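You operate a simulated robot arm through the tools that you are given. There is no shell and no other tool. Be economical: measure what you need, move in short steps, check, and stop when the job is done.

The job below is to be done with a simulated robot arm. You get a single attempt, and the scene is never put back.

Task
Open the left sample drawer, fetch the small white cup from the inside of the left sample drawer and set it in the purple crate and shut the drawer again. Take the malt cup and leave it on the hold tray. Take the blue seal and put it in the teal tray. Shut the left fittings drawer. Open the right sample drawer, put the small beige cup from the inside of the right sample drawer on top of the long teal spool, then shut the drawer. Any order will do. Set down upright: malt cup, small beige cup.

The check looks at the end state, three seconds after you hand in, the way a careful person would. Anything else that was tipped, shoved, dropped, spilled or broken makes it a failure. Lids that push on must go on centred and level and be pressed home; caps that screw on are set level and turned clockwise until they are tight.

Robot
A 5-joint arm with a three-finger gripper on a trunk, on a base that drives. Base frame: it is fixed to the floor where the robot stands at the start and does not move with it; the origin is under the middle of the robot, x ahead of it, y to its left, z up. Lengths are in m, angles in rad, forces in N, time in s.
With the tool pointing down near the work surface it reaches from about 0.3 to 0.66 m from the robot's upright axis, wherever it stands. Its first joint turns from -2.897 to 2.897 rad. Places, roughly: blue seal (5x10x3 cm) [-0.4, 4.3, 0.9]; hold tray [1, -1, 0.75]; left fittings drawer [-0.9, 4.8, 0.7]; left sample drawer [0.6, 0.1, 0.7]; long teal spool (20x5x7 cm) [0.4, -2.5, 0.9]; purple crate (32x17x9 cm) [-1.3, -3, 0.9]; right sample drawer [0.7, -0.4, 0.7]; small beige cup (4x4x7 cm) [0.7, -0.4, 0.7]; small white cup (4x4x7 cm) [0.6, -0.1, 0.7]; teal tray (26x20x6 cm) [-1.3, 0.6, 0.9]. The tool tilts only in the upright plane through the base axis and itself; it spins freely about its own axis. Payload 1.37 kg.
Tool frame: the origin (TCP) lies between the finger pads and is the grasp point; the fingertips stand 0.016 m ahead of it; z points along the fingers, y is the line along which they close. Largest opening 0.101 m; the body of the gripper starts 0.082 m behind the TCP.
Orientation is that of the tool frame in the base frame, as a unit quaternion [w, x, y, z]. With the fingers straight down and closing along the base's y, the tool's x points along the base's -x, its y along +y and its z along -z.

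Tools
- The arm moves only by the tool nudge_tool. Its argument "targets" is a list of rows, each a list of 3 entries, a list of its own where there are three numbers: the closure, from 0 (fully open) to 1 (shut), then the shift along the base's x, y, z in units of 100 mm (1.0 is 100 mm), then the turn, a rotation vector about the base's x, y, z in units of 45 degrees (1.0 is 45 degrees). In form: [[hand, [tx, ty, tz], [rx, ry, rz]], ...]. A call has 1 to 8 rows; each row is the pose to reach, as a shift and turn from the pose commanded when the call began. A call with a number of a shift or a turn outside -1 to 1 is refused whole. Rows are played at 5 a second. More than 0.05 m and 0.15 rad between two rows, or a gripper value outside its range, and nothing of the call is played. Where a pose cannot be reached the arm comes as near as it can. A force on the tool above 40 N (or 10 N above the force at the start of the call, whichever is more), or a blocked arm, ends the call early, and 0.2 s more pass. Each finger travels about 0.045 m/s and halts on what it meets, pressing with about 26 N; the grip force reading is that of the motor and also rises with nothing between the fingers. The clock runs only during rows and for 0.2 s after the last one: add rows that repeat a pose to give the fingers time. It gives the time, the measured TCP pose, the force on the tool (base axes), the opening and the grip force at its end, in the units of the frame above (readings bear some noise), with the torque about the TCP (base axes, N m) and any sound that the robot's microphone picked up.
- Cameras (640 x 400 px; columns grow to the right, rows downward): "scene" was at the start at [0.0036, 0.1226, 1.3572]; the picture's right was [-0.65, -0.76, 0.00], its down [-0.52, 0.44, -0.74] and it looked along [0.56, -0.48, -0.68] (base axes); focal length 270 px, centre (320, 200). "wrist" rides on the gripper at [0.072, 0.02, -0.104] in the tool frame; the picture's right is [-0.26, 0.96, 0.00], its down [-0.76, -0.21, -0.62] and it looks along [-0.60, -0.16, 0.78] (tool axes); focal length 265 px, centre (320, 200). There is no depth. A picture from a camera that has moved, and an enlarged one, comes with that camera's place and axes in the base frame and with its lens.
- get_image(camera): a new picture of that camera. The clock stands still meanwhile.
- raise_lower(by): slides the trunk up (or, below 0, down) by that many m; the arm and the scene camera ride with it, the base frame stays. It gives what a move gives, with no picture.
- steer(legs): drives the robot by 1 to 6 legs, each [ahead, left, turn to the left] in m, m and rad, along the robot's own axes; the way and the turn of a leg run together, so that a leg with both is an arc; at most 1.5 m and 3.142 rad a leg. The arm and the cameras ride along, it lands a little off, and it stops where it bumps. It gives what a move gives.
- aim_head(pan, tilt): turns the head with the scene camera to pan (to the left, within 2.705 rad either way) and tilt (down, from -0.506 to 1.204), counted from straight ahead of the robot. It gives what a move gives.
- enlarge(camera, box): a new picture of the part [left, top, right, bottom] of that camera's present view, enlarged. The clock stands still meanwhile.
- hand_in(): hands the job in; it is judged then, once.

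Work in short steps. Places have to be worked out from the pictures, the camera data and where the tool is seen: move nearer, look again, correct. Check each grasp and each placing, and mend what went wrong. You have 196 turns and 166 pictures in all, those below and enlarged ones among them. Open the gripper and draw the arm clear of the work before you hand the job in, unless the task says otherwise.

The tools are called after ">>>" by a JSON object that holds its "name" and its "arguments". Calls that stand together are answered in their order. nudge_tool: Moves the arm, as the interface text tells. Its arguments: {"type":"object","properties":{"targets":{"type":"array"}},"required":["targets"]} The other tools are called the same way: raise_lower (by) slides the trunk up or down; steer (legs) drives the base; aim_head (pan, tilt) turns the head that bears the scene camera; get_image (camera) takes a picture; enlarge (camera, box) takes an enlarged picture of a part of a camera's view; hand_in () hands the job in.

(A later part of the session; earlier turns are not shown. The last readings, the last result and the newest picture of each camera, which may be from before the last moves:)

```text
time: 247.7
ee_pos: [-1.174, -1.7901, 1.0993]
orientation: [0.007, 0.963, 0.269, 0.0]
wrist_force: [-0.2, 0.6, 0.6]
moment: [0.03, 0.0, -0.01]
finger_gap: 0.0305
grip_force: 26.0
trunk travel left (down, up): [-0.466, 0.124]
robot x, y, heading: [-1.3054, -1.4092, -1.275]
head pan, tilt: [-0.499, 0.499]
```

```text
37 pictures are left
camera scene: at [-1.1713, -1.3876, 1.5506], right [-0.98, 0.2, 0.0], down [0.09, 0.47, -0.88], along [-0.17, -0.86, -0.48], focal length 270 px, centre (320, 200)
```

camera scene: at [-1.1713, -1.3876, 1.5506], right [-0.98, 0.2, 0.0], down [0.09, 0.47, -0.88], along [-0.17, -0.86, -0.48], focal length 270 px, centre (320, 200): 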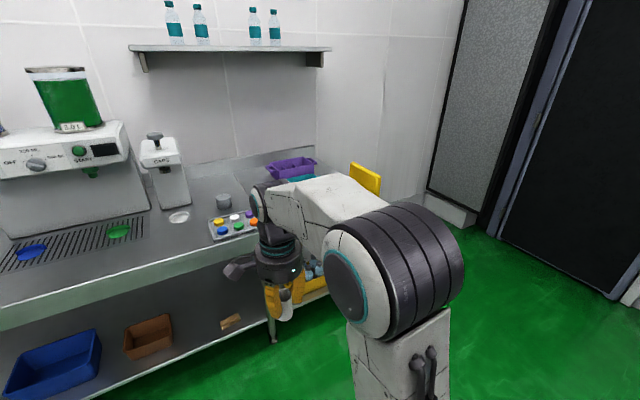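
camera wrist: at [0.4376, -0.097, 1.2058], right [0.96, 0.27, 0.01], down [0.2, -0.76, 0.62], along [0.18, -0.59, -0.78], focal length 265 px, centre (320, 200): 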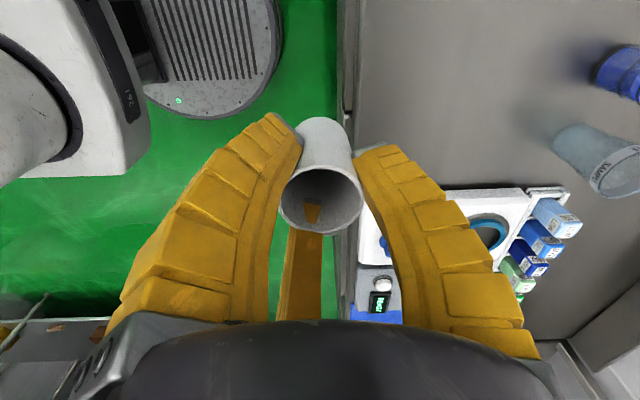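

The right end of the bench is open floor. I drive around to that side and turn to face along the bench.

>>> {"name": "steer", "arguments": {"legs": [[0.7, -1.1, 0], [0, 0, 1.15]]}}

>>> {"name": "aim_head", "arguments": {"pan": 0.0, "tilt": 0.6}}

>>> {"name": "get_image", "arguments": {"camera": "scene"}}

```text
time: 257.1
ee_pos: [-1.7501, -2.4309, 1.1002]
orientation: [0.006, 0.661, 0.75, 0.004]
wrist_force: [-0.6, 0.2, -0.1]
moment: [0.03, -0.03, 0.0]
finger_gap: 0.0301
grip_force: 25.9
trunk travel left (down, up): [-0.466, 0.124]
robot x, y, heading: [-2.155, -2.3934, -0.12]
head pan, tilt: [-0.499, 0.499]
```

```text
time: 258.1
ee_pos: [-1.7519, -2.4314, 1.0998]
orientation: [0.007, 0.661, 0.75, 0.005]
wrist_force: [-0.1, -0.7, 0.6]
moment: [0.0, 0.01, 0.01]
finger_gap: 0.03
grip_force: 25.7
trunk travel left (down, up): [-0.466, 0.124]
robot x, y, heading: [-2.1553, -2.3971, -0.118]
head pan, tilt: [0.0, 0.6]
```

```text
36 pictures are left
camera scene: at [-2.1038, -2.2237, 1.5415], right [-0.12, -0.99, 0.0], down [-0.56, 0.07, -0.83], along [0.82, -0.1, -0.56], focal length 270 px, centre (320, 200)
```

scene: 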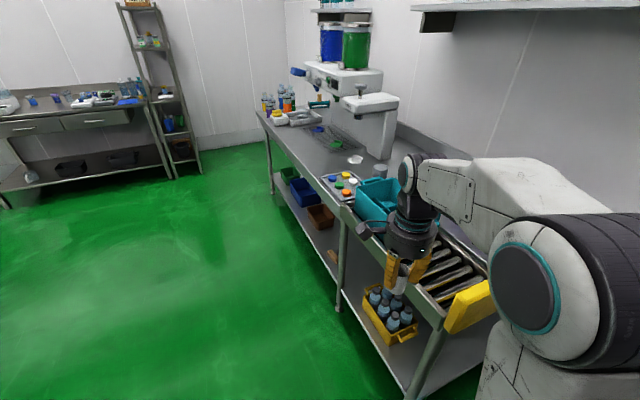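

The crate bench is a conveyor with a yellow end stop. I move level with the crate's depth, staying outside the end, and look.

>>> {"name": "steer", "arguments": {"legs": [[0.12, -0.543, 0]]}}

>>> {"name": "aim_head", "arguments": {"pan": 0.2, "tilt": 0.6}}

>>> {"name": "get_image", "arguments": {"camera": "scene"}}

>>> {"name": "get_image", "arguments": {"camera": "wrist"}}

```text
time: 261.2
ee_pos: [-1.6943, -2.982, 1.1]
orientation: [0.006, 0.66, 0.751, 0.004]
wrist_force: [1.1, -0.4, -1.3]
moment: [0.03, 0.03, 0.02]
finger_gap: 0.0301
grip_force: 26.3
trunk travel left (down, up): [-0.466, 0.124]
robot x, y, heading: [-2.0939, -2.9456, -0.116]
head pan, tilt: [0.0, 0.6]
```

```text
time: 262.0
ee_pos: [-1.6941, -2.9805, 1.0999]
orientation: [0.006, 0.66, 0.751, 0.004]
wrist_force: [-0.7, 0.2, -0.3]
moment: [-0.04, 0.0, 0.0]
finger_gap: 0.03
grip_force: 26.1
trunk travel left (down, up): [-0.466, 0.124]
robot x, y, heading: [-2.0953, -2.9444, -0.115]
head pan, tilt: [0.201, 0.6]
```

```text
35 pictures are left
camera scene: at [-2.0471, -2.7573, 1.5415], right [0.08, -1.0, 0.0], down [-0.56, -0.05, -0.83], along [0.82, 0.07, -0.56], focal length 270 px, centre (320, 200)
```

scene: 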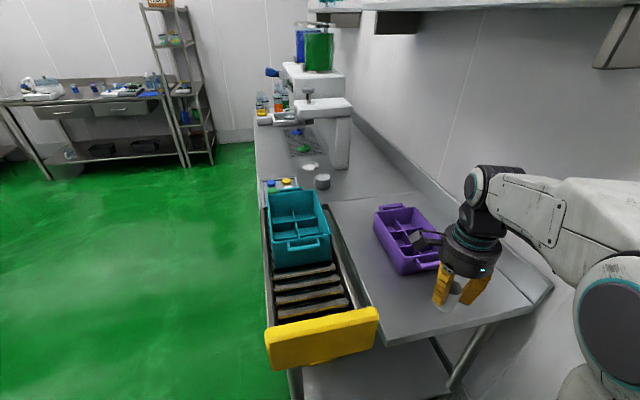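

```text
34 pictures are left
camera wrist: at [-1.6858, -2.9071, 1.2056], right [0.99, -0.14, 0.01], down [-0.12, -0.78, 0.62], along [-0.07, -0.62, -0.78], focal length 265 px, centre (320, 200)
```

wrist: 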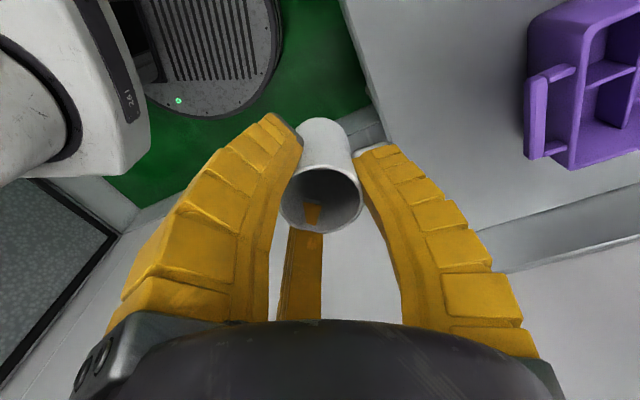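

The crate is divided into compartments. I zoom in to pick one.

>>> {"name": "enlarge", "arguments": {"camera": "scene", "box": [350, 180, 510, 300]}}

```text
3.33 times, centred on (430, 240) of scene
camera zoom: at [-2.0471, -2.7573, 1.5415], right [0.08, -1.0, 0.0], down [-0.56, -0.05, -0.83], along [0.82, 0.07, -0.56], focal length 900 px, centre (-47, 67)
```

zoom: 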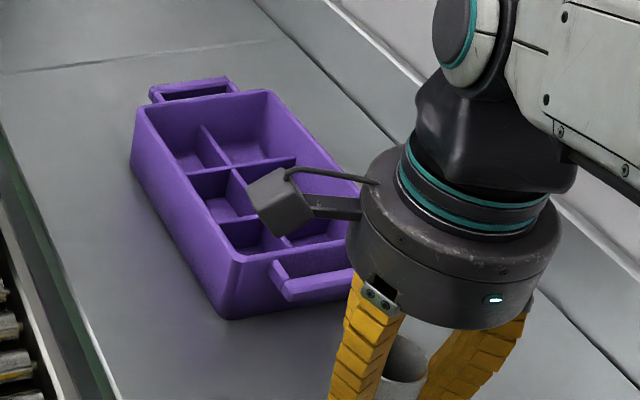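

Crate body ≈22×16 cm centred (-1.317, -3.007), six compartments. I target the nearest-left one at about (-1.401, -2.994): drive 8 cm nearer, align the tool and reach out.

>>> {"name": "steer", "arguments": {"legs": [[0.08, 0.0, 0]]}}

>>> {"name": "nudge_tool", "arguments": {"targets": [[0.8, [0.3, 0, 0], [0, 0, 0.08]], [0.8, [0.6, 0, -0.1], [0, 0, 0.16]], [0.8, [0.9, 0, -0.2], [0, 0, 0.25]], [0.8, [1.0, 0, -0.3], [0, 0, 0.25]]]}}

>>> {"name": "nudge_tool", "arguments": {"targets": [[0.8, [0.3, 0, -0.1], [0, 0, 0]], [0.8, [0.6, 0, -0.2], [0, 0, 0]], [0.8, [0.9, 0, -0.3], [0, 0, 0]], [0.8, [1.0, 0, -0.3], [0, 0, 0]]]}}

>>> {"name": "get_image", "arguments": {"camera": "wrist"}}

>>> {"name": "enlarge", "arguments": {"camera": "scene", "box": [350, 180, 510, 300]}}

```text
time: 263.0
ee_pos: [-1.6149, -2.9902, 1.1008]
orientation: [0.006, 0.659, 0.752, 0.004]
wrist_force: [0.4, 0.5, -0.7]
moment: [0.0, 0.04, -0.03]
finger_gap: 0.03
grip_force: 25.9
trunk travel left (down, up): [-0.466, 0.124]
robot x, y, heading: [-2.0181, -2.956, -0.118]
head pan, tilt: [0.201, 0.6]
```

```text
time: 264.0
ee_pos: [-1.5158, -2.9909, 1.0713]
orientation: [0.006, 0.582, 0.813, 0.004]
wrist_force: [0.9, -0.4, 0.1]
moment: [-0.02, 0.01, 0.01]
finger_gap: 0.0301
grip_force: 25.6
trunk travel left (down, up): [-0.466, 0.124]
robot x, y, heading: [-2.0173, -2.9539, -0.118]
head pan, tilt: [0.201, 0.6]
```

```text
time: 265.0
ee_pos: [-1.4162, -2.9906, 1.0402]
orientation: [0.006, 0.583, 0.812, 0.004]
wrist_force: [0.2, 0.5, -0.1]
moment: [0.01, 0.01, 0.01]
finger_gap: 0.0298
grip_force: 26.0
trunk travel left (down, up): [-0.466, 0.124]
robot x, y, heading: [-2.0208, -2.9557, -0.115]
head pan, tilt: [0.201, 0.6]
```

```text
32 pictures are left
camera wrist: at [-1.4224, -2.9155, 1.1455], right [1.0, 0.06, 0.01], down [0.04, -0.78, 0.62], along [0.05, -0.62, -0.78], focal length 265 px, centre (320, 200)
```

wrist: 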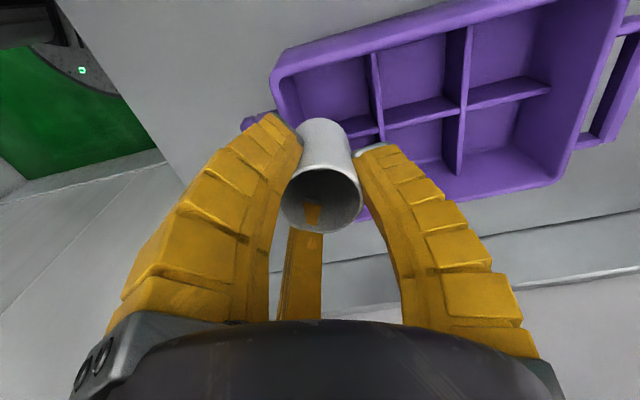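

```text
3.33 times, centred on (430, 240) of scene
camera zoom: at [-1.9688, -2.7662, 1.5415], right [0.09, -1.0, 0.0], down [-0.56, -0.05, -0.82], along [0.82, 0.07, -0.57], focal length 900 px, centre (-47, 67)
```

zoom: 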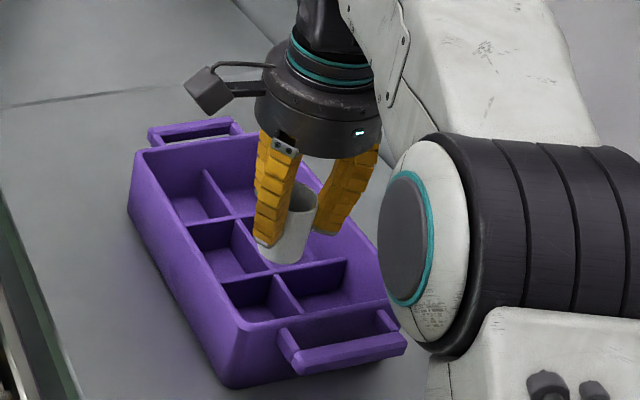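

Target compartment centre refined to (-1.403, -2.990). I shift 13 mm and descend halfway, then check.

>>> {"name": "nudge_tool", "arguments": {"targets": [[0.8, [0.13, 0, -0.2], [0, 0, 0]], [0.8, [0.13, 0, -0.5], [0, 0, 0]], [0.8, [0.13, 0, -0.8], [0, 0, 0]]]}}

>>> {"name": "get_image", "arguments": {"camera": "wrist"}}

>>> {"name": "enlarge", "arguments": {"camera": "scene", "box": [350, 180, 510, 300]}}

```text
time: 265.8
ee_pos: [-1.402, -2.9906, 0.9597]
orientation: [0.006, 0.584, 0.812, 0.004]
wrist_force: [-0.7, 0.4, -0.5]
moment: [0.0, 0.01, -0.03]
finger_gap: 0.0301
grip_force: 26.1
trunk travel left (down, up): [-0.466, 0.124]
robot x, y, heading: [-2.0186, -2.9553, -0.111]
head pan, tilt: [0.201, 0.6]
```

```text
30 pictures are left
camera wrist: at [-1.4099, -2.9155, 1.0651], right [1.0, 0.06, 0.01], down [0.04, -0.78, 0.62], along [0.05, -0.62, -0.78], focal length 265 px, centre (320, 200)
```

wrist: 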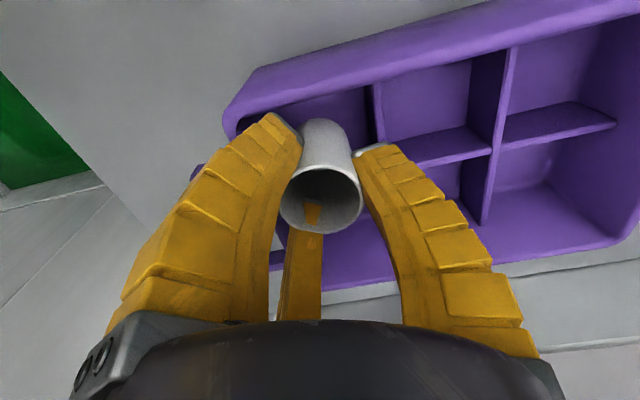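

```text
3.33 times, centred on (430, 240) of scene
camera zoom: at [-1.9689, -2.7663, 1.5415], right [0.09, -1.0, 0.0], down [-0.56, -0.05, -0.82], along [0.82, 0.07, -0.57], focal length 900 px, centre (-47, 67)
```

zoom: 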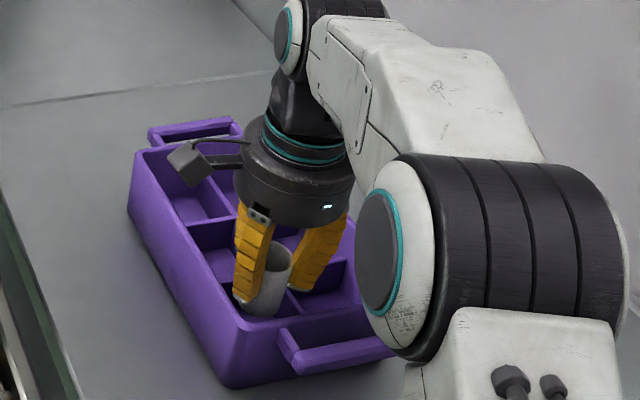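

The cup is going into the near-left compartment with clearance. I descend further slowly.

>>> {"name": "nudge_tool", "arguments": {"targets": [[0.8, [0, 0, -0.12], [0, 0, 0]], [0.8, [0, 0, -0.24], [0, 0, 0]], [0.8, [0, 0, -0.36], [0, 0, 0]], [0.8, [0, 0, -0.44], [0, 0, 0]], [0.8, [0, 0, -0.52], [0, 0, 0]]]}}

>>> {"name": "get_image", "arguments": {"camera": "wrist"}}

```text
time: 266.5
ee_pos: [-1.4015, -2.9906, 0.9449]
orientation: [0.015, 0.584, 0.812, 0.009]
wrist_force: [-3.5, 0.9, 19.9]
moment: [0.58, 0.63, 0.13]
finger_gap: 0.0295
grip_force: 26.0
trunk travel left (down, up): [-0.466, 0.124]
robot x, y, heading: [-2.0164, -2.9593, -0.118]
head pan, tilt: [0.201, 0.6]
stopped in row 3: the force on the tool passed its limit at 50 N (the readings are from after the stop); the commanded pose is now the measured one
```

```text
28 pictures are left
camera wrist: at [-1.4097, -2.9163, 1.0495], right [1.0, 0.06, 0.04], down [0.02, -0.78, 0.62], along [0.06, -0.62, -0.78], focal length 265 px, centre (320, 200)
```

wrist: 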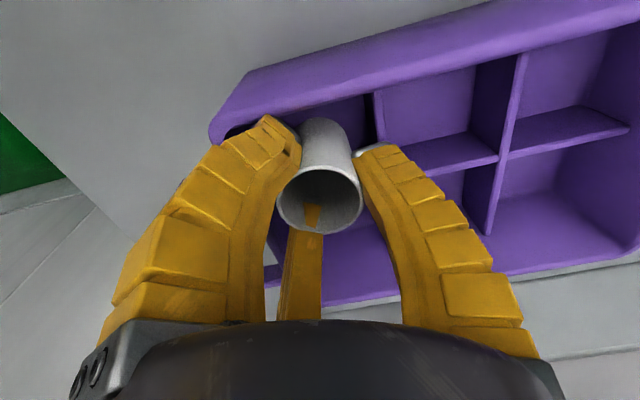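

The near finger caught on the crate's end rim. I raise, shift 12 mm away from the rim, and go down again only as far as it is free.

>>> {"name": "nudge_tool", "arguments": {"targets": [[0.8, [0, 0, 0.15], [-0.012, -0.018, 0]], [0.8, [0.06, 0.02, 0.22], [-0.012, -0.018, 0]], [0.8, [0.12, 0.04, 0.15], [-0.012, -0.018, 0]], [0.8, [0.12, 0.04, 0.0], [-0.012, -0.018, 0]], [0.8, [0.12, 0.04, -0.1], [-0.012, -0.018, 0]], [0.8, [0.12, 0.04, -0.15], [-0.012, -0.018, 0]]]}}

>>> {"name": "get_image", "arguments": {"camera": "wrist"}}

>>> {"name": "enlarge", "arguments": {"camera": "scene", "box": [350, 180, 510, 300]}}

```text
time: 267.7
ee_pos: [-1.3845, -2.9857, 0.9454]
orientation: [0.029, 0.584, 0.811, 0.019]
wrist_force: [-4.5, 0.3, 19.8]
moment: [0.58, 0.53, 0.1]
finger_gap: 0.0298
grip_force: 25.8
trunk travel left (down, up): [-0.466, 0.124]
robot x, y, heading: [-2.0186, -2.9571, -0.113]
head pan, tilt: [0.201, 0.6]
stopped in row 5: the force on the tool passed its limit at 49 N (the readings are from after the stop); the commanded pose is now the measured one
```

```text
27 pictures are left
camera wrist: at [-1.3971, -2.9125, 1.05], right [1.0, 0.06, 0.07], down [0.0, -0.78, 0.62], along [0.09, -0.62, -0.78], focal length 265 px, centre (320, 200)
```

wrist: 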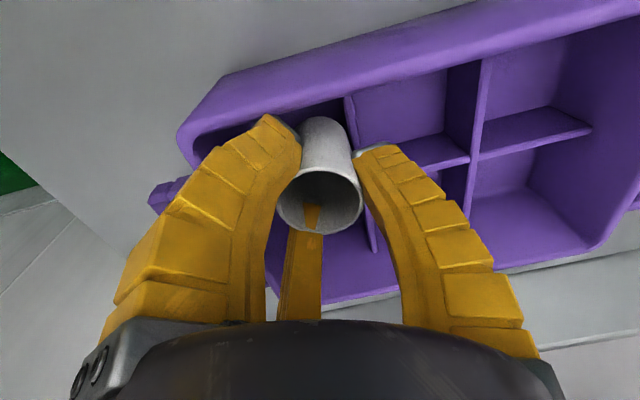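

```text
3.33 times, centred on (430, 240) of scene
camera zoom: at [-1.9719, -2.7662, 1.5417], right [0.09, -1.0, 0.0], down [-0.56, -0.05, -0.83], along [0.82, 0.07, -0.56], focal length 900 px, centre (-47, 67)
```

zoom: 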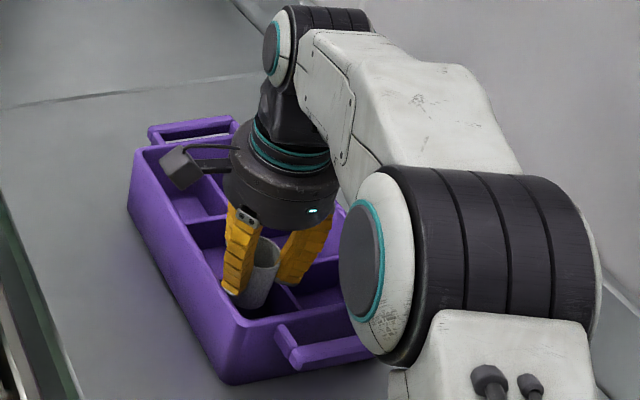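

Force analysis shows the cup's edge touched the left inner wall. I lift, fix the small tilt, shift 18 mm to the right and 15 mm back, and descend again.

>>> {"name": "nudge_tool", "arguments": {"targets": [[0.8, [0, 0, 0.2], [0, 0.04, 0]], [0.8, [-0.08, -0.1, 0.25], [0, 0.088, 0]], [0.8, [-0.155, -0.185, 0.2], [0, 0.088, 0]], [0.8, [-0.155, -0.185, 0.05], [0, 0.088, 0]], [0.8, [-0.155, -0.185, -0.08], [0, 0.088, 0]], [0.8, [-0.155, -0.185, -0.18], [0, 0.088, 0]]]}}

>>> {"name": "get_image", "arguments": {"camera": "wrist"}}

```text
time: 269.1
ee_pos: [-1.3994, -3.0067, 0.922]
orientation: [-0.002, 0.583, 0.812, -0.002]
wrist_force: [-0.2, 0.0, -0.6]
moment: [0.0, 0.0, 0.02]
finger_gap: 0.0294
grip_force: 25.9
trunk travel left (down, up): [-0.466, 0.124]
robot x, y, heading: [-2.0167, -2.9582, -0.114]
head pan, tilt: [0.201, 0.6]
```

```text
25 pictures are left
camera wrist: at [-1.4036, -2.9316, 1.0277], right [1.0, 0.06, -0.01], down [0.05, -0.78, 0.62], along [0.03, -0.62, -0.78], focal length 265 px, centre (320, 200)
```

wrist: 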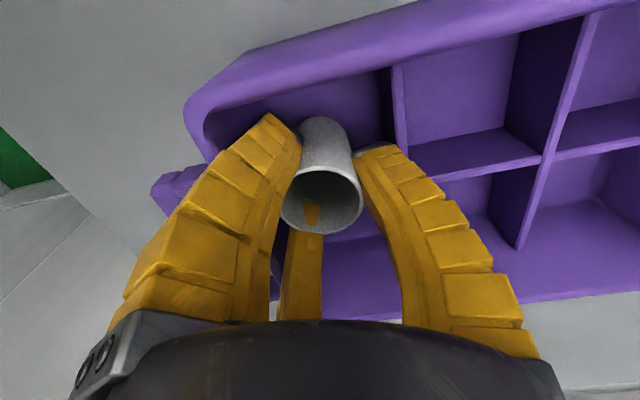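

Free now, the cup is well inside the compartment. Continue down gently.

>>> {"name": "nudge_tool", "arguments": {"targets": [[0.8, [0, 0, -0.06], [0, 0, 0]], [0.8, [0, 0, -0.12], [0, 0, 0]], [0.8, [0, 0, -0.17], [0, 0, 0]], [0.8, [0, 0, -0.17], [0, 0, 0]]]}}

```text
time: 270.1
ee_pos: [-1.398, -3.0068, 0.9112]
orientation: [0.004, 0.583, 0.812, 0.003]
wrist_force: [2.2, -0.7, 36.7]
moment: [-1.06, 0.19, 0.12]
finger_gap: 0.0294
grip_force: 25.6
trunk travel left (down, up): [-0.466, 0.124]
robot x, y, heading: [-2.0213, -2.9541, -0.117]
head pan, tilt: [0.201, 0.6]
```

Something met the long divider at the cup's other side; good enough—the cup bottom is within ~1.5 cm of the floor. I rise 4 mm and release.

>>> {"name": "nudge_tool", "arguments": {"targets": [[0.8, [0, 0, 0.08], [0, 0, 0]], [0.7, [0, 0, 0.08], [0, 0, 0]], [0.6, [0, 0, 0.08], [0, 0, 0]], [0.52, [0, 0, 0.08], [0, 0, 0]], [0.52, [0, 0, 0.08], [0, 0, 0]]]}}

>>> {"name": "get_image", "arguments": {"camera": "wrist"}}

```text
time: 271.3
ee_pos: [-1.3993, -3.008, 0.9133]
orientation: [-0.002, 0.584, 0.812, -0.001]
wrist_force: [-1.1, 0.9, 5.2]
moment: [-0.18, 0.01, 0.02]
finger_gap: 0.0515
grip_force: 0.8
trunk travel left (down, up): [-0.466, 0.124]
robot x, y, heading: [-2.0173, -2.9568, -0.118]
head pan, tilt: [0.201, 0.6]
```

```text
24 pictures are left
camera wrist: at [-1.404, -2.9317, 1.0194], right [1.0, 0.06, 0.0], down [0.05, -0.78, 0.62], along [0.03, -0.62, -0.78], focal length 265 px, centre (320, 200)
```

wrist: 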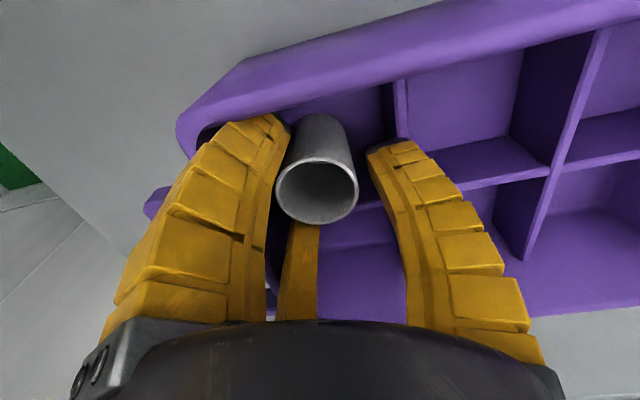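

Released: the cup stands in the compartment. I rise straight up and check.

>>> {"name": "nudge_tool", "arguments": {"targets": [[0.5, [0, 0, 0.2], [0, 0, 0]], [0.5, [0, 0, 0.5], [0, 0, 0]], [0.5, [0, 0, 0.9], [0, 0, 0]], [0.5, [0, 0, 1.0], [0, 0, 0]]]}}

>>> {"name": "nudge_tool", "arguments": {"targets": [[0.5, [-0.3, 0, 0.4], [0, 0, 0]], [0.5, [-0.6, 0, 0.8], [0, 0, 0]], [0.5, [-1.0, 0, 1.0], [0, 0, 0]]]}}

>>> {"name": "enlarge", "arguments": {"camera": "scene", "box": [350, 180, 510, 300]}}

```text
time: 272.3
ee_pos: [-1.3994, -3.006, 1.0143]
orientation: [-0.002, 0.583, 0.812, -0.001]
wrist_force: [-0.8, 0.3, 0.1]
moment: [-0.01, 0.0, -0.02]
finger_gap: 0.0542
grip_force: 2.3
trunk travel left (down, up): [-0.466, 0.124]
robot x, y, heading: [-2.0189, -2.9535, -0.113]
head pan, tilt: [0.201, 0.6]
```

```text
time: 273.1
ee_pos: [-1.5007, -3.0062, 1.1148]
orientation: [-0.002, 0.583, 0.813, -0.001]
wrist_force: [-0.5, -0.2, -0.1]
moment: [-0.01, -0.03, 0.01]
finger_gap: 0.0544
grip_force: 2.9
trunk travel left (down, up): [-0.466, 0.124]
robot x, y, heading: [-2.0161, -2.9553, -0.115]
head pan, tilt: [0.201, 0.6]
```

```text
3.33 times, centred on (430, 240) of scene
camera zoom: at [-1.9702, -2.7662, 1.5415], right [0.09, -1.0, 0.0], down [-0.56, -0.05, -0.83], along [0.82, 0.07, -0.56], focal length 900 px, centre (-47, 67)
```

zoom: 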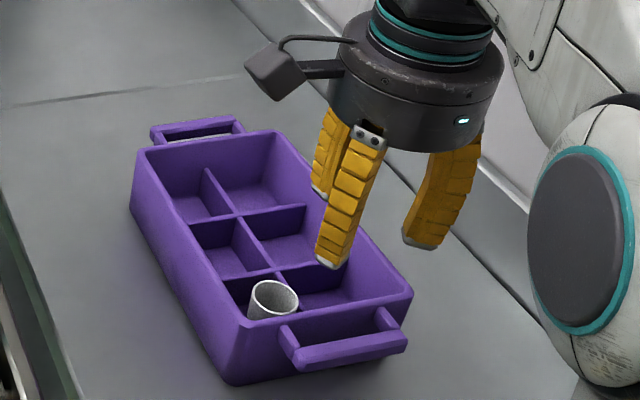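

The white cup is in the crate. Next the far end: retract the arm and drive round through the corridor towards the blue seal and the fittings drawer.

>>> {"name": "nudge_tool", "arguments": {"targets": [[0.5, [-0.4, 0, 0.1], [0, 0, 0]], [0.5, [-0.8, 0, 0.2], [0, 0, 0]], [0.5, [-1.0, 0, 0.3], [0, 0, 0]]]}}

>>> {"name": "steer", "arguments": {"legs": [[-0.2, 0, 0], [0.026, 1.243, 0], [1.111, 0.833, 0], [0.02, 1.31, 0], [-0.219, 1.283, 0], [-0.552, 1.295, 0]]}}

>>> {"name": "aim_head", "arguments": {"pan": 1.2, "tilt": 0.5}}

>>> {"name": "get_image", "arguments": {"camera": "scene"}}

```text
time: 273.9
ee_pos: [-1.6004, -3.0072, 1.1437]
orientation: [-0.002, 0.583, 0.812, -0.001]
wrist_force: [-0.2, -0.1, -0.5]
moment: [-0.02, 0.01, 0.02]
finger_gap: 0.0544
grip_force: 2.8
trunk travel left (down, up): [-0.466, 0.124]
robot x, y, heading: [-2.0156, -2.9555, -0.116]
head pan, tilt: [0.201, 0.6]
```

```text
time: 292.0
ee_pos: [-0.3111, -0.1381, 1.1437]
orientation: [-0.002, 0.572, 0.82, 0.0]
wrist_force: [-0.6, -0.1, -0.2]
moment: [0.03, 0.0, -0.02]
finger_gap: 0.0541
grip_force: 2.8
trunk travel left (down, up): [-0.466, 0.124]
robot x, y, heading: [-0.7306, -0.0992, -0.088]
head pan, tilt: [0.201, 0.6]
stopped in leg 4: the robot was blocked; the commanded pose is now the measured one
```

```text
time: 293.3
ee_pos: [-0.3118, -0.1359, 1.1437]
orientation: [-0.002, 0.571, 0.821, -0.001]
wrist_force: [0.3, 0.0, 0.2]
moment: [0.01, 0.01, 0.0]
finger_gap: 0.0544
grip_force: 2.5
trunk travel left (down, up): [-0.466, 0.124]
robot x, y, heading: [-0.7271, -0.0967, -0.09]
head pan, tilt: [1.201, 0.499]
```

```text
22 pictures are left
camera scene: at [-0.7358, 0.1645, 1.5506], right [0.9, -0.44, 0.0], down [-0.21, -0.43, -0.88], along [0.39, 0.79, -0.48], focal length 270 px, centre (320, 200)
```

scene: 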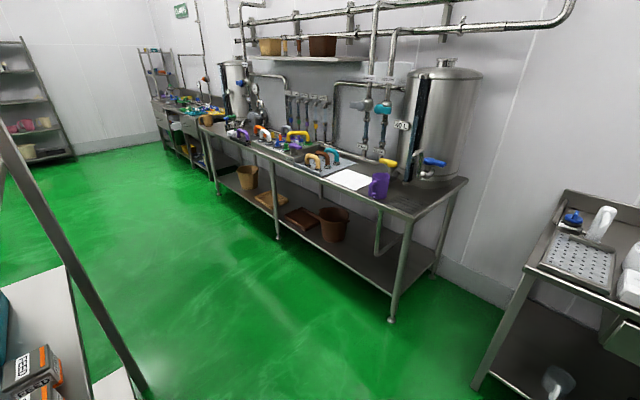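

The base was stopped near the rack. I steer further right through the middle of the corridor, then on to the far bench.

>>> {"name": "steer", "arguments": {"legs": [[0.277, 0.022, 0], [-0.167, 1.29, 0], [-0.457, 1.164, 0], [-0.448, 1.064, 0], [0, 0, 0.38]]}}

>>> {"name": "aim_head", "arguments": {"pan": 0.5, "tilt": 0.6}}

>>> {"name": "get_image", "arguments": {"camera": "scene"}}

```text
time: 313.9
ee_pos: [-0.8086, 3.6155, 1.1441]
orientation: [-0.002, 0.406, 0.914, -0.002]
wrist_force: [0.4, 0.6, 0.6]
moment: [-0.02, 0.0, 0.02]
finger_gap: 0.0541
grip_force: 2.3
trunk travel left (down, up): [-0.466, 0.124]
robot x, y, heading: [-1.2147, 3.4959, 0.293]
head pan, tilt: [1.201, 0.499]
```

```text
time: 315.0
ee_pos: [-0.8094, 3.6161, 1.1446]
orientation: [-0.001, 0.406, 0.914, -0.002]
wrist_force: [-0.4, 0.8, 0.6]
moment: [0.01, 0.03, 0.04]
finger_gap: 0.054
grip_force: 2.6
trunk travel left (down, up): [-0.466, 0.124]
robot x, y, heading: [-1.211, 3.4962, 0.296]
head pan, tilt: [0.499, 0.6]
```

```text
21 pictures are left
camera scene: at [-1.2576, 3.7098, 1.5415], right [0.71, -0.7, 0.0], down [-0.4, -0.4, -0.83], along [0.58, 0.59, -0.56], focal length 270 px, centre (320, 200)
```

scene: 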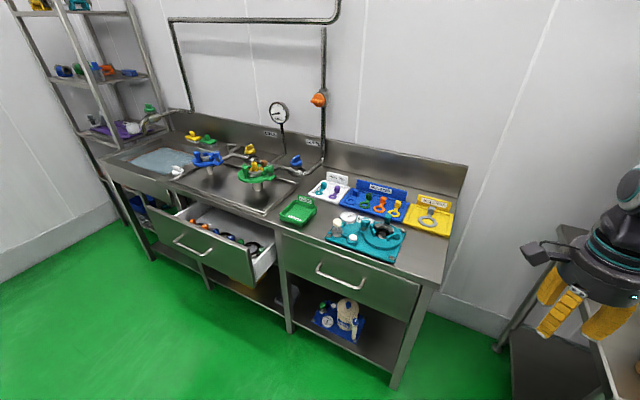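

I see the open drawer and trays of seals. Zoom on the bench top to identify the blue seal.

>>> {"name": "enlarge", "arguments": {"camera": "scene", "box": [270, 140, 470, 270]}}

```text
3.08 times, centred on (370, 205) of scene
camera zoom: at [-1.2576, 3.7098, 1.5415], right [0.71, -0.7, 0.0], down [-0.4, -0.4, -0.83], along [0.58, 0.59, -0.56], focal length 831 px, centre (166, 185)
```

zoom: 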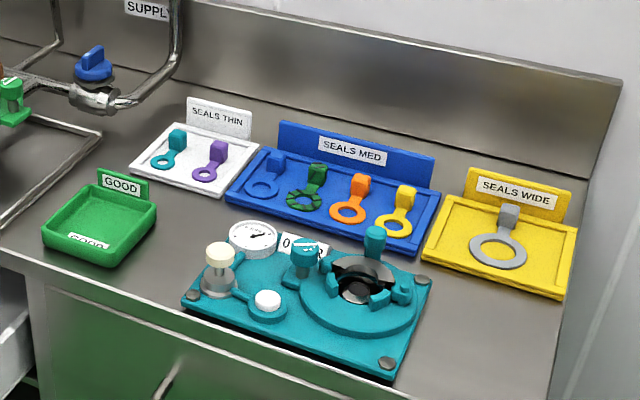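

Blue seal: leftmost on the blue "SEALS MED" tray, its tab near (-0.42, 4.33). First the open drawer: its bar is about (-1.05, 4.67). I align the tool, go in front of it and lower.

>>> {"name": "nudge_tool", "arguments": {"targets": [[0.28, [0, 0, 0], [0, 0, -0.15]], [0.28, [0, 0, 0], [0, 0, -0.3]], [0.28, [0, 0, 0], [0, 0, -0.45]], [0.28, [0, 0, 0], [0, 0, -0.566]]]}}

>>> {"name": "steer", "arguments": {"legs": [[-0.03, 1.077, 0]]}}

>>> {"name": "raise_lower", "arguments": {"by": -0.33}}

>>> {"name": "get_image", "arguments": {"camera": "wrist"}}

```text
time: 316.0
ee_pos: [-0.8089, 3.6163, 1.1452]
orientation: [-0.001, 0.598, 0.801, 0.0]
wrist_force: [0.2, 0.1, 0.8]
moment: [0.0, 0.0, 0.0]
finger_gap: 0.0754
grip_force: 2.3
trunk travel left (down, up): [-0.466, 0.124]
robot x, y, heading: [-1.2111, 3.4925, 0.3]
head pan, tilt: [0.499, 0.6]
```

```text
time: 321.5
ee_pos: [-1.1426, 4.6285, 1.1448]
orientation: [-0.001, 0.599, 0.801, -0.001]
wrist_force: [-0.5, -0.1, 0.7]
moment: [-0.03, 0.0, -0.01]
finger_gap: 0.0757
grip_force: 2.2
trunk travel left (down, up): [-0.466, 0.124]
robot x, y, heading: [-1.5483, 4.5102, 0.291]
head pan, tilt: [0.499, 0.6]
```

```text
time: 324.7
ee_pos: [-1.142, 4.6286, 0.8146]
orientation: [-0.001, 0.599, 0.801, -0.002]
wrist_force: [0.1, -0.3, 0.2]
moment: [0.05, -0.04, 0.03]
finger_gap: 0.0754
grip_force: 2.0
trunk travel left (down, up): [-0.136, 0.454]
robot x, y, heading: [-1.5463, 4.5088, 0.292]
head pan, tilt: [0.499, 0.6]
```

```text
19 pictures are left
camera wrist: at [-1.1445, 4.7039, 0.9202], right [1.0, 0.02, 0.0], down [0.02, -0.78, 0.62], along [0.01, -0.62, -0.78], focal length 265 px, centre (320, 200)
```

wrist: 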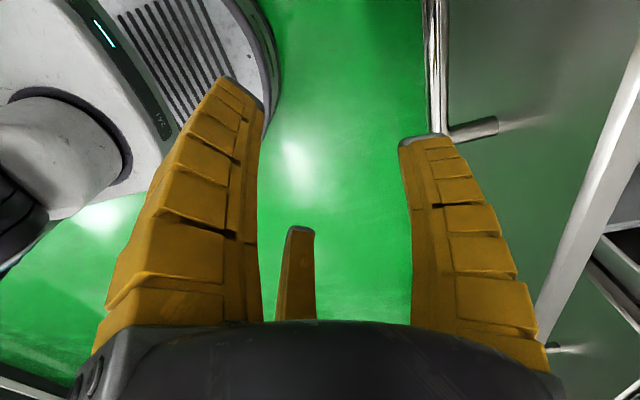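

The bar centre is about (-1.081, 4.695), about 17 cm from shut. I lower in front of it and push by driving 16 cm.

>>> {"name": "nudge_tool", "arguments": {"targets": [[0.28, [-0.07, 0.24, -0.3], [0, 0, 0]], [0.28, [-0.14, 0.48, -0.6], [0, 0, 0]], [0.28, [-0.14, 0.48, -0.81], [0, 0, 0]]]}}

>>> {"name": "steer", "arguments": {"legs": [[0.155, 0, 0]]}}

>>> {"name": "nudge_tool", "arguments": {"targets": [[0.28, [0.08, 0.024, 0], [0, 0, 0]], [0.28, [0.16, 0.048, 0], [0, 0, 0]], [0.28, [0.24, 0.07, 0], [0, 0, 0]], [0.28, [0.32, 0.095, 0], [0, 0, 0]], [0.28, [0.4, 0.12, 0], [0, 0, 0]], [0.28, [0.48, 0.14, 0], [0, 0, 0]], [0.28, [0.56, 0.165, 0], [0, 0, 0]], [0.28, [0.64, 0.19, 0], [0, 0, 0]]]}}

>>> {"name": "get_image", "arguments": {"camera": "scene"}}

```text
time: 325.5
ee_pos: [-1.1564, 4.6765, 0.7322]
orientation: [-0.001, 0.598, 0.801, 0.0]
wrist_force: [-0.1, 0.0, 0.4]
moment: [0.03, -0.02, -0.01]
finger_gap: 0.0755
grip_force: 2.7
trunk travel left (down, up): [-0.136, 0.454]
robot x, y, heading: [-1.5434, 4.513, 0.289]
head pan, tilt: [0.499, 0.6]
```

```text
time: 326.9
ee_pos: [-1.0066, 4.7202, 0.7348]
orientation: [-0.001, 0.6, 0.8, -0.002]
wrist_force: [-0.3, -0.6, 0.8]
moment: [0.0, -0.02, -0.01]
finger_gap: 0.0755
grip_force: 1.3
trunk travel left (down, up): [-0.136, 0.454]
robot x, y, heading: [-1.3987, 4.5544, 0.287]
head pan, tilt: [0.499, 0.6]
```

```text
time: 328.2
ee_pos: [-0.9774, 4.7284, 0.7339]
orientation: [-0.008, 0.599, 0.801, -0.013]
wrist_force: [-27.6, -7.1, 15.7]
moment: [0.15, -0.37, 0.09]
finger_gap: 0.0651
grip_force: 0.0
trunk travel left (down, up): [-0.136, 0.454]
robot x, y, heading: [-1.4031, 4.5542, 0.29]
head pan, tilt: [0.499, 0.6]
stopped in row 6: the force on the tool passed its limit at 42 N (the readings are from after the stop); the commanded pose is now the measured one
```

```text
18 pictures are left
camera scene: at [-1.4473, 4.7674, 1.2117], right [0.71, -0.71, 0.0], down [-0.4, -0.4, -0.83], along [0.58, 0.58, -0.56], focal length 270 px, centre (320, 200)
```

scene: 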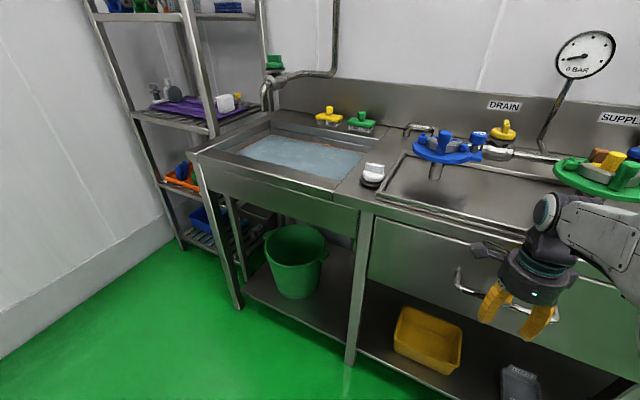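

The push ended at about the depth expected for shut. I push once more to be sure and then inspect the edges.

>>> {"name": "nudge_tool", "arguments": {"targets": [[0.28, [-0.1, -0.03, 0], [0, 0, 0]], [0.28, [-0.1, -0.03, 0], [0, 0, 0]], [0.28, [0.0, 0.0, 0], [0, 0, 0]], [0.28, [0.08, 0.024, 0], [0, 0, 0]], [0.28, [0.16, 0.048, 0], [0, 0, 0]], [0.28, [0.24, 0.07, 0], [0, 0, 0]]]}}

>>> {"name": "enlarge", "arguments": {"camera": "scene", "box": [330, 170, 640, 360]}}

```text
time: 329.2
ee_pos: [-0.9756, 4.7297, 0.7339]
orientation: [-0.011, 0.598, 0.801, -0.02]
wrist_force: [-27.1, -8.1, 23.5]
moment: [0.21, -0.62, 0.03]
finger_gap: 0.0649
grip_force: 0.0
trunk travel left (down, up): [-0.136, 0.454]
robot x, y, heading: [-1.3997, 4.5562, 0.283]
head pan, tilt: [0.499, 0.6]
stopped in row 4: the force on the tool passed its limit at 44 N (the readings are from after the stop); the commanded pose is now the measured one
```

```text
2.06 times, centred on (485, 265) of scene
camera zoom: at [-1.448, 4.7671, 1.2117], right [0.71, -0.71, 0.0], down [-0.4, -0.4, -0.83], along [0.58, 0.58, -0.56], focal length 558 px, centre (-21, 66)
```

zoom: 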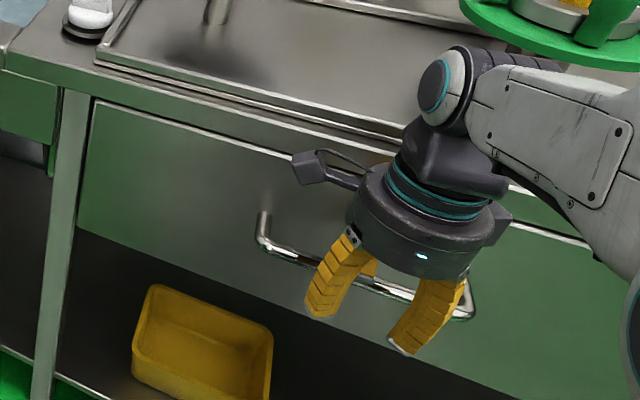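

The drawer is shut and firm. I back off, raise the trunk high and move to the seal trays.

>>> {"name": "nudge_tool", "arguments": {"targets": [[0.28, [-0.3, -0.09, 0], [0.02, 0.03, 0]], [0.28, [-0.6, -0.18, 0.05], [0.02, 0.03, 0]], [0.4, [-0.6, -0.18, 0.5], [0.02, 0.03, 0]], [0.55, [-0.6, -0.18, 0.9], [0.02, 0.03, 0]]]}}

>>> {"name": "raise_lower", "arguments": {"by": 0.38}}

>>> {"name": "steer", "arguments": {"legs": [[0.0, -0.496, 0], [0.2, 0, 0]]}}

>>> {"name": "nudge_tool", "arguments": {"targets": [[0.55, [0.3, 0.05, -0.3], [0, 0, 0]], [0.55, [0.6, 0.1, -0.6], [0, 0, 0]], [0.55, [0.95, 0.15, -0.8], [0, 0, 0]]]}}

>>> {"name": "get_image", "arguments": {"camera": "wrist"}}

```text
time: 330.2
ee_pos: [-1.029, 4.7113, 0.8215]
orientation: [-0.014, 0.598, 0.801, -0.025]
wrist_force: [0.0, 0.1, 0.3]
moment: [0.02, -0.01, 0.01]
finger_gap: 0.0495
grip_force: 3.3
trunk travel left (down, up): [-0.136, 0.454]
robot x, y, heading: [-1.3953, 4.5546, 0.285]
head pan, tilt: [0.499, 0.6]
```

```text
time: 333.9
ee_pos: [-1.0286, 4.7105, 1.2024]
orientation: [-0.013, 0.598, 0.801, -0.025]
wrist_force: [0.4, 0.2, -0.6]
moment: [-0.01, -0.03, 0.01]
finger_gap: 0.0495
grip_force: 3.2
trunk travel left (down, up): [-0.516, 0.074]
robot x, y, heading: [-1.3995, 4.5544, 0.289]
head pan, tilt: [0.499, 0.6]
```

```text
time: 338.1
ee_pos: [-0.6933, 4.285, 1.2006]
orientation: [-0.015, 0.6, 0.8, -0.025]
wrist_force: [-0.9, -0.1, -0.4]
moment: [0.0, 0.02, 0.02]
finger_gap: 0.0496
grip_force: 3.1
trunk travel left (down, up): [-0.516, 0.074]
robot x, y, heading: [-1.0645, 4.1282, 0.284]
head pan, tilt: [0.499, 0.6]
```

```text
time: 338.9
ee_pos: [-0.599, 4.3004, 1.1204]
orientation: [-0.016, 0.6, 0.8, -0.024]
wrist_force: [-0.9, 0.1, 0.4]
moment: [0.03, 0.01, -0.01]
finger_gap: 0.0495
grip_force: 2.9
trunk travel left (down, up): [-0.516, 0.074]
robot x, y, heading: [-1.0657, 4.1292, 0.285]
head pan, tilt: [0.499, 0.6]
```

```text
16 pictures are left
camera wrist: at [-0.5954, 4.3776, 1.2247], right [1.0, 0.02, -0.05], down [0.05, -0.77, 0.63], along [-0.03, -0.64, -0.77], focal length 265 px, centre (320, 200)
```

wrist: 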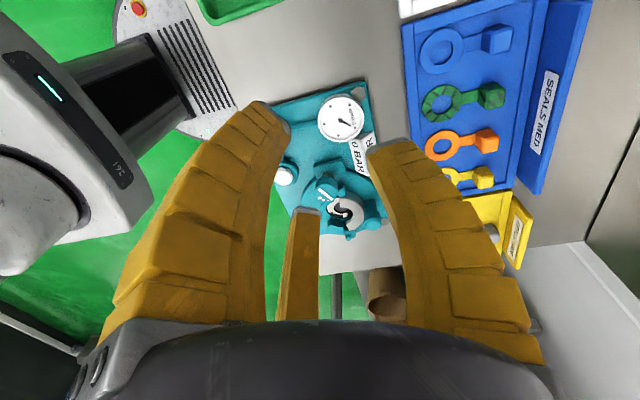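

Blue seal's tab at (-0.421, 4.331); I drive 4.5 cm nearer, remove the small tilt, and move above it.

>>> {"name": "steer", "arguments": {"legs": [[0.045, 0.0, 0]]}}

>>> {"name": "nudge_tool", "arguments": {"targets": [[0.5, [0.4, 0.06, -0.3], [0.01, -0.035, 0]], [0.5, [0.8, 0.12, -0.6], [0.02, -0.07, 0]], [0.5, [1.0, 0.15, -0.8], [0.02, -0.07, 0]], [0.5, [1.0, 0.15, -1.0], [0.02, -0.07, 0]]]}}

>>> {"name": "nudge_tool", "arguments": {"targets": [[0.5, [0.2, 0.02, -0.1], [0, 0, 0]], [0.5, [0.35, 0.03, -0.3], [0, 0, 0]], [0.5, [0.35, 0.03, -0.5], [0, 0, 0]]]}}

>>> {"name": "get_image", "arguments": {"camera": "wrist"}}

```text
time: 339.8
ee_pos: [-0.5576, 4.3128, 1.12]
orientation: [-0.015, 0.599, 0.8, -0.025]
wrist_force: [0.3, 0.1, 0.7]
moment: [-0.01, 0.02, 0.01]
finger_gap: 0.0494
grip_force: 3.1
trunk travel left (down, up): [-0.516, 0.074]
robot x, y, heading: [-1.02, 4.1393, 0.28]
head pan, tilt: [0.499, 0.6]
```

```text
refused: row 1 steps farther than a row can; nothing moved
```

```text
time: 340.6
ee_pos: [-0.5216, 4.3157, 1.071]
orientation: [-0.015, 0.601, 0.799, -0.023]
wrist_force: [0.3, 0.7, 0.4]
moment: [-0.01, 0.0, 0.01]
finger_gap: 0.0544
grip_force: 2.6
trunk travel left (down, up): [-0.516, 0.074]
robot x, y, heading: [-1.0217, 4.1411, 0.284]
head pan, tilt: [0.499, 0.6]
```

```text
15 pictures are left
camera wrist: at [-0.5184, 4.3929, 1.1749], right [1.0, 0.01, -0.05], down [0.05, -0.77, 0.63], along [-0.03, -0.64, -0.77], focal length 265 px, centre (320, 200)
```

wrist: 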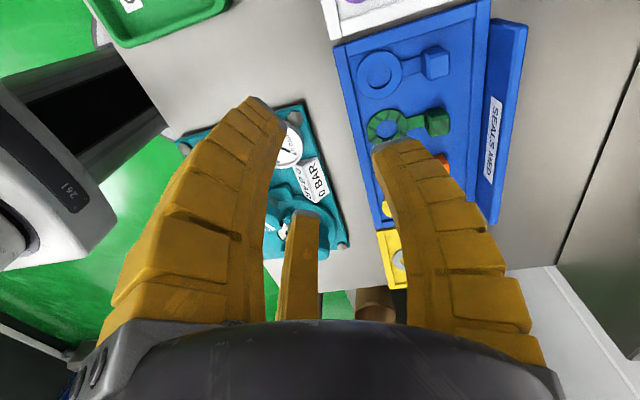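

Tab confirmed at (-0.421, 4.332). Move above it, correcting tilt.

>>> {"name": "nudge_tool", "arguments": {"targets": [[0.5, [0.35, 0.05, -0.2], [0.01, -0.035, 0]], [0.5, [0.7, 0.11, -0.4], [0.02, -0.07, 0]], [0.5, [1.0, 0.16, -0.6], [0.02, -0.07, 0]], [0.5, [1.0, 0.16, -1.0], [0.02, -0.07, 0]], [0.5, [1.0, 0.16, -1.0], [0.02, -0.07, 0]]]}}

>>> {"name": "get_image", "arguments": {"camera": "wrist"}}

```text
time: 341.8
ee_pos: [-0.4209, 4.3318, 0.9715]
orientation: [0.0, 0.6, 0.8, 0.001]
wrist_force: [0.2, 0.8, -0.1]
moment: [-0.02, -0.01, 0.0]
finger_gap: 0.0544
grip_force: 3.6
trunk travel left (down, up): [-0.516, 0.074]
robot x, y, heading: [-1.0245, 4.1441, 0.278]
head pan, tilt: [0.499, 0.6]
```

```text
14 pictures are left
camera wrist: at [-0.4238, 4.4062, 1.0769], right [1.0, 0.02, 0.0], down [0.01, -0.78, 0.62], along [0.01, -0.62, -0.78], focal length 265 px, centre (320, 200)
```

wrist: 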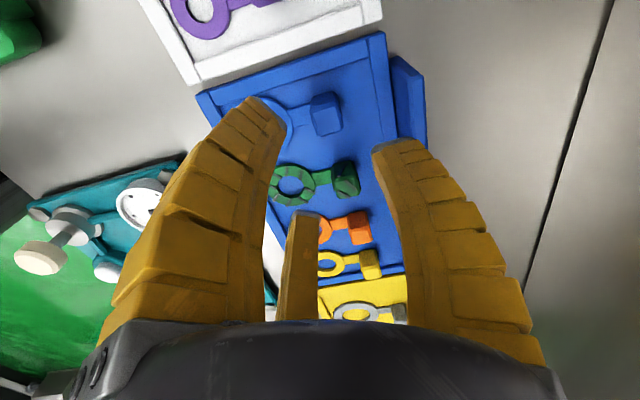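

Centred within 4 mm. Descend onto the tab and close.

>>> {"name": "nudge_tool", "arguments": {"targets": [[0.5, [0.02, 0.03, -0.4], [0, 0, 0]], [0.5, [0.02, 0.03, -0.7], [0, 0, 0]], [0.5, [0.02, 0.03, -0.86], [0, 0, 0]], [0.65, [0.02, 0.03, -0.86], [0, 0, 0]], [0.75, [0.02, 0.03, -0.86], [0, 0, 0]], [0.85, [0.02, 0.03, -0.86], [0, 0, 0]], [0.9, [0.02, 0.03, -0.86], [0, 0, 0]], [0.9, [0.02, 0.03, -0.86], [0, 0, 0]]]}}

>>> {"name": "get_image", "arguments": {"camera": "wrist"}}

```text
time: 343.6
ee_pos: [-0.4187, 4.3346, 0.8864]
orientation: [0.0, 0.601, 0.8, 0.0]
wrist_force: [1.2, -0.5, 5.3]
moment: [0.08, -0.01, -0.02]
finger_gap: 0.0213
grip_force: 25.5
trunk travel left (down, up): [-0.516, 0.074]
robot x, y, heading: [-1.0207, 4.1401, 0.287]
head pan, tilt: [0.499, 0.6]
```

```text
13 pictures are left
camera wrist: at [-0.4211, 4.4101, 0.9919], right [1.0, 0.02, 0.0], down [0.01, -0.78, 0.62], along [0.01, -0.62, -0.78], focal length 265 px, centre (320, 200)
```

wrist: 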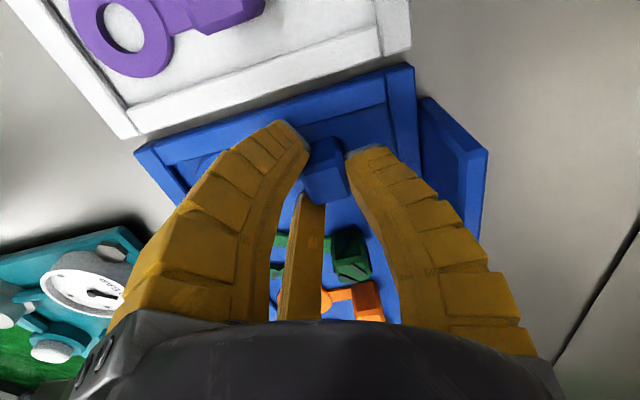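

The tab is gripped (gap 2.1 cm). Lift and retract, then check.

>>> {"name": "nudge_tool", "arguments": {"targets": [[0.9, [0, 0, 0.15], [0, 0, 0]], [0.9, [0, 0, 0.4], [0, 0, 0]], [0.9, [0, 0, 0.8], [0, 0, 0]], [0.9, [0, 0, 1.0], [0, 0, 0]]]}}

>>> {"name": "nudge_tool", "arguments": {"targets": [[0.9, [-0.35, -0.1, 0.2], [0, 0, 0]], [0.9, [-0.7, -0.2, 0.4], [0, 0, 0]], [0.9, [-1.0, -0.3, 0.6], [0, 0, 0]]]}}

>>> {"name": "nudge_tool", "arguments": {"targets": [[0.9, [-0.35, -0.1, 0.2], [0, 0, 0]], [0.9, [-0.7, -0.2, 0.4], [0, 0, 0]], [0.9, [-1.0, -0.3, 0.5], [0, 0, 0]]]}}

>>> {"name": "get_image", "arguments": {"camera": "wrist"}}

```text
time: 344.6
ee_pos: [-0.4189, 4.3344, 0.9869]
orientation: [0.0, 0.6, 0.8, 0.0]
wrist_force: [0.2, 0.5, 0.2]
moment: [0.01, -0.02, 0.01]
finger_gap: 0.0197
grip_force: 26.4
trunk travel left (down, up): [-0.516, 0.074]
robot x, y, heading: [-1.0198, 4.1395, 0.283]
head pan, tilt: [0.499, 0.6]
```

```text
time: 345.4
ee_pos: [-0.5202, 4.3032, 1.0463]
orientation: [0.0, 0.6, 0.8, 0.001]
wrist_force: [-1.4, 0.9, 1.1]
moment: [-0.01, -0.02, -0.01]
finger_gap: 0.0197
grip_force: 26.5
trunk travel left (down, up): [-0.516, 0.074]
robot x, y, heading: [-1.0257, 4.1414, 0.283]
head pan, tilt: [0.499, 0.6]
```

```text
time: 346.1
ee_pos: [-0.621, 4.2724, 1.0972]
orientation: [0.0, 0.6, 0.8, 0.0]
wrist_force: [0.7, 0.8, 0.2]
moment: [0.01, 0.0, -0.01]
finger_gap: 0.0196
grip_force: 26.3
trunk travel left (down, up): [-0.516, 0.074]
robot x, y, heading: [-1.0231, 4.1407, 0.281]
head pan, tilt: [0.499, 0.6]
```

```text
12 pictures are left
camera wrist: at [-0.6233, 4.3488, 1.2019], right [1.0, 0.02, 0.0], down [0.01, -0.78, 0.62], along [0.01, -0.62, -0.78], focal length 265 px, centre (320, 200)
```

wrist: 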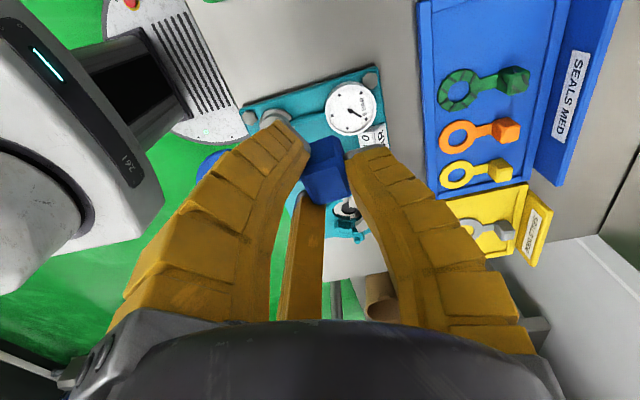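

The seal is held. I drive back through the corridor, turning to face the rack with the teal tray.

>>> {"name": "steer", "arguments": {"legs": [[-0.35, 0, 0], [-0.181, -0.824, 0], [0, 0, -3.05]]}}

>>> {"name": "steer", "arguments": {"legs": [[-0.041, 1.411, 0], [0.094, 0.93, 0]]}}

>>> {"name": "aim_head", "arguments": {"pan": 0.1, "tilt": 0.6}}

>>> {"name": "get_image", "arguments": {"camera": "scene"}}

```text
time: 359.6
ee_pos: [-1.6798, 3.016, 1.0952]
orientation: [0.0, 0.837, -0.547, 0.0]
wrist_force: [0.2, -0.4, 0.2]
moment: [-0.01, 0.0, 0.03]
finger_gap: 0.0193
grip_force: 26.3
trunk travel left (down, up): [-0.516, 0.074]
robot x, y, heading: [-1.295, 3.2002, -2.73]
head pan, tilt: [0.499, 0.6]
```

```text
time: 371.1
ee_pos: [-0.8052, 0.8545, 1.0957]
orientation: [-0.001, 0.835, -0.551, 0.0]
wrist_force: [-0.1, 0.1, -0.4]
moment: [0.0, -0.04, 0.02]
finger_gap: 0.0186
grip_force: 26.0
trunk travel left (down, up): [-0.516, 0.074]
robot x, y, heading: [-0.4255, 1.0347, -2.735]
head pan, tilt: [0.499, 0.6]
```

```text
time: 372.0
ee_pos: [-0.8046, 0.8555, 1.0965]
orientation: [0.001, 0.835, -0.55, 0.0]
wrist_force: [0.1, 0.3, 0.9]
moment: [0.02, -0.01, 0.01]
finger_gap: 0.0184
grip_force: 25.6
trunk travel left (down, up): [-0.516, 0.074]
robot x, y, heading: [-0.4252, 1.0357, -2.731]
head pan, tilt: [0.099, 0.6]
```

```text
11 pictures are left
camera scene: at [-0.3742, 0.8561, 1.5915], right [-0.48, 0.88, 0.0], down [0.49, 0.27, -0.83], along [-0.72, -0.4, -0.56], focal length 270 px, centre (320, 200)
```

scene: 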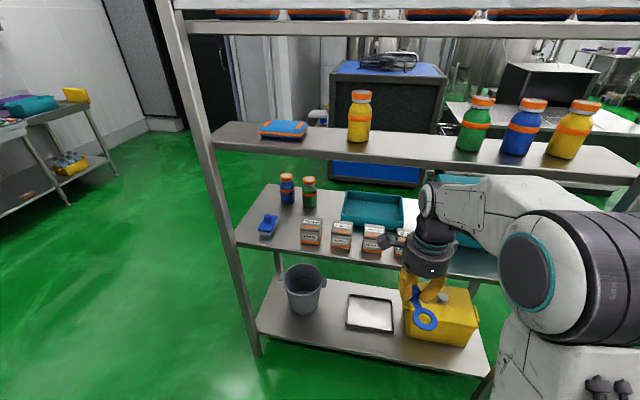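

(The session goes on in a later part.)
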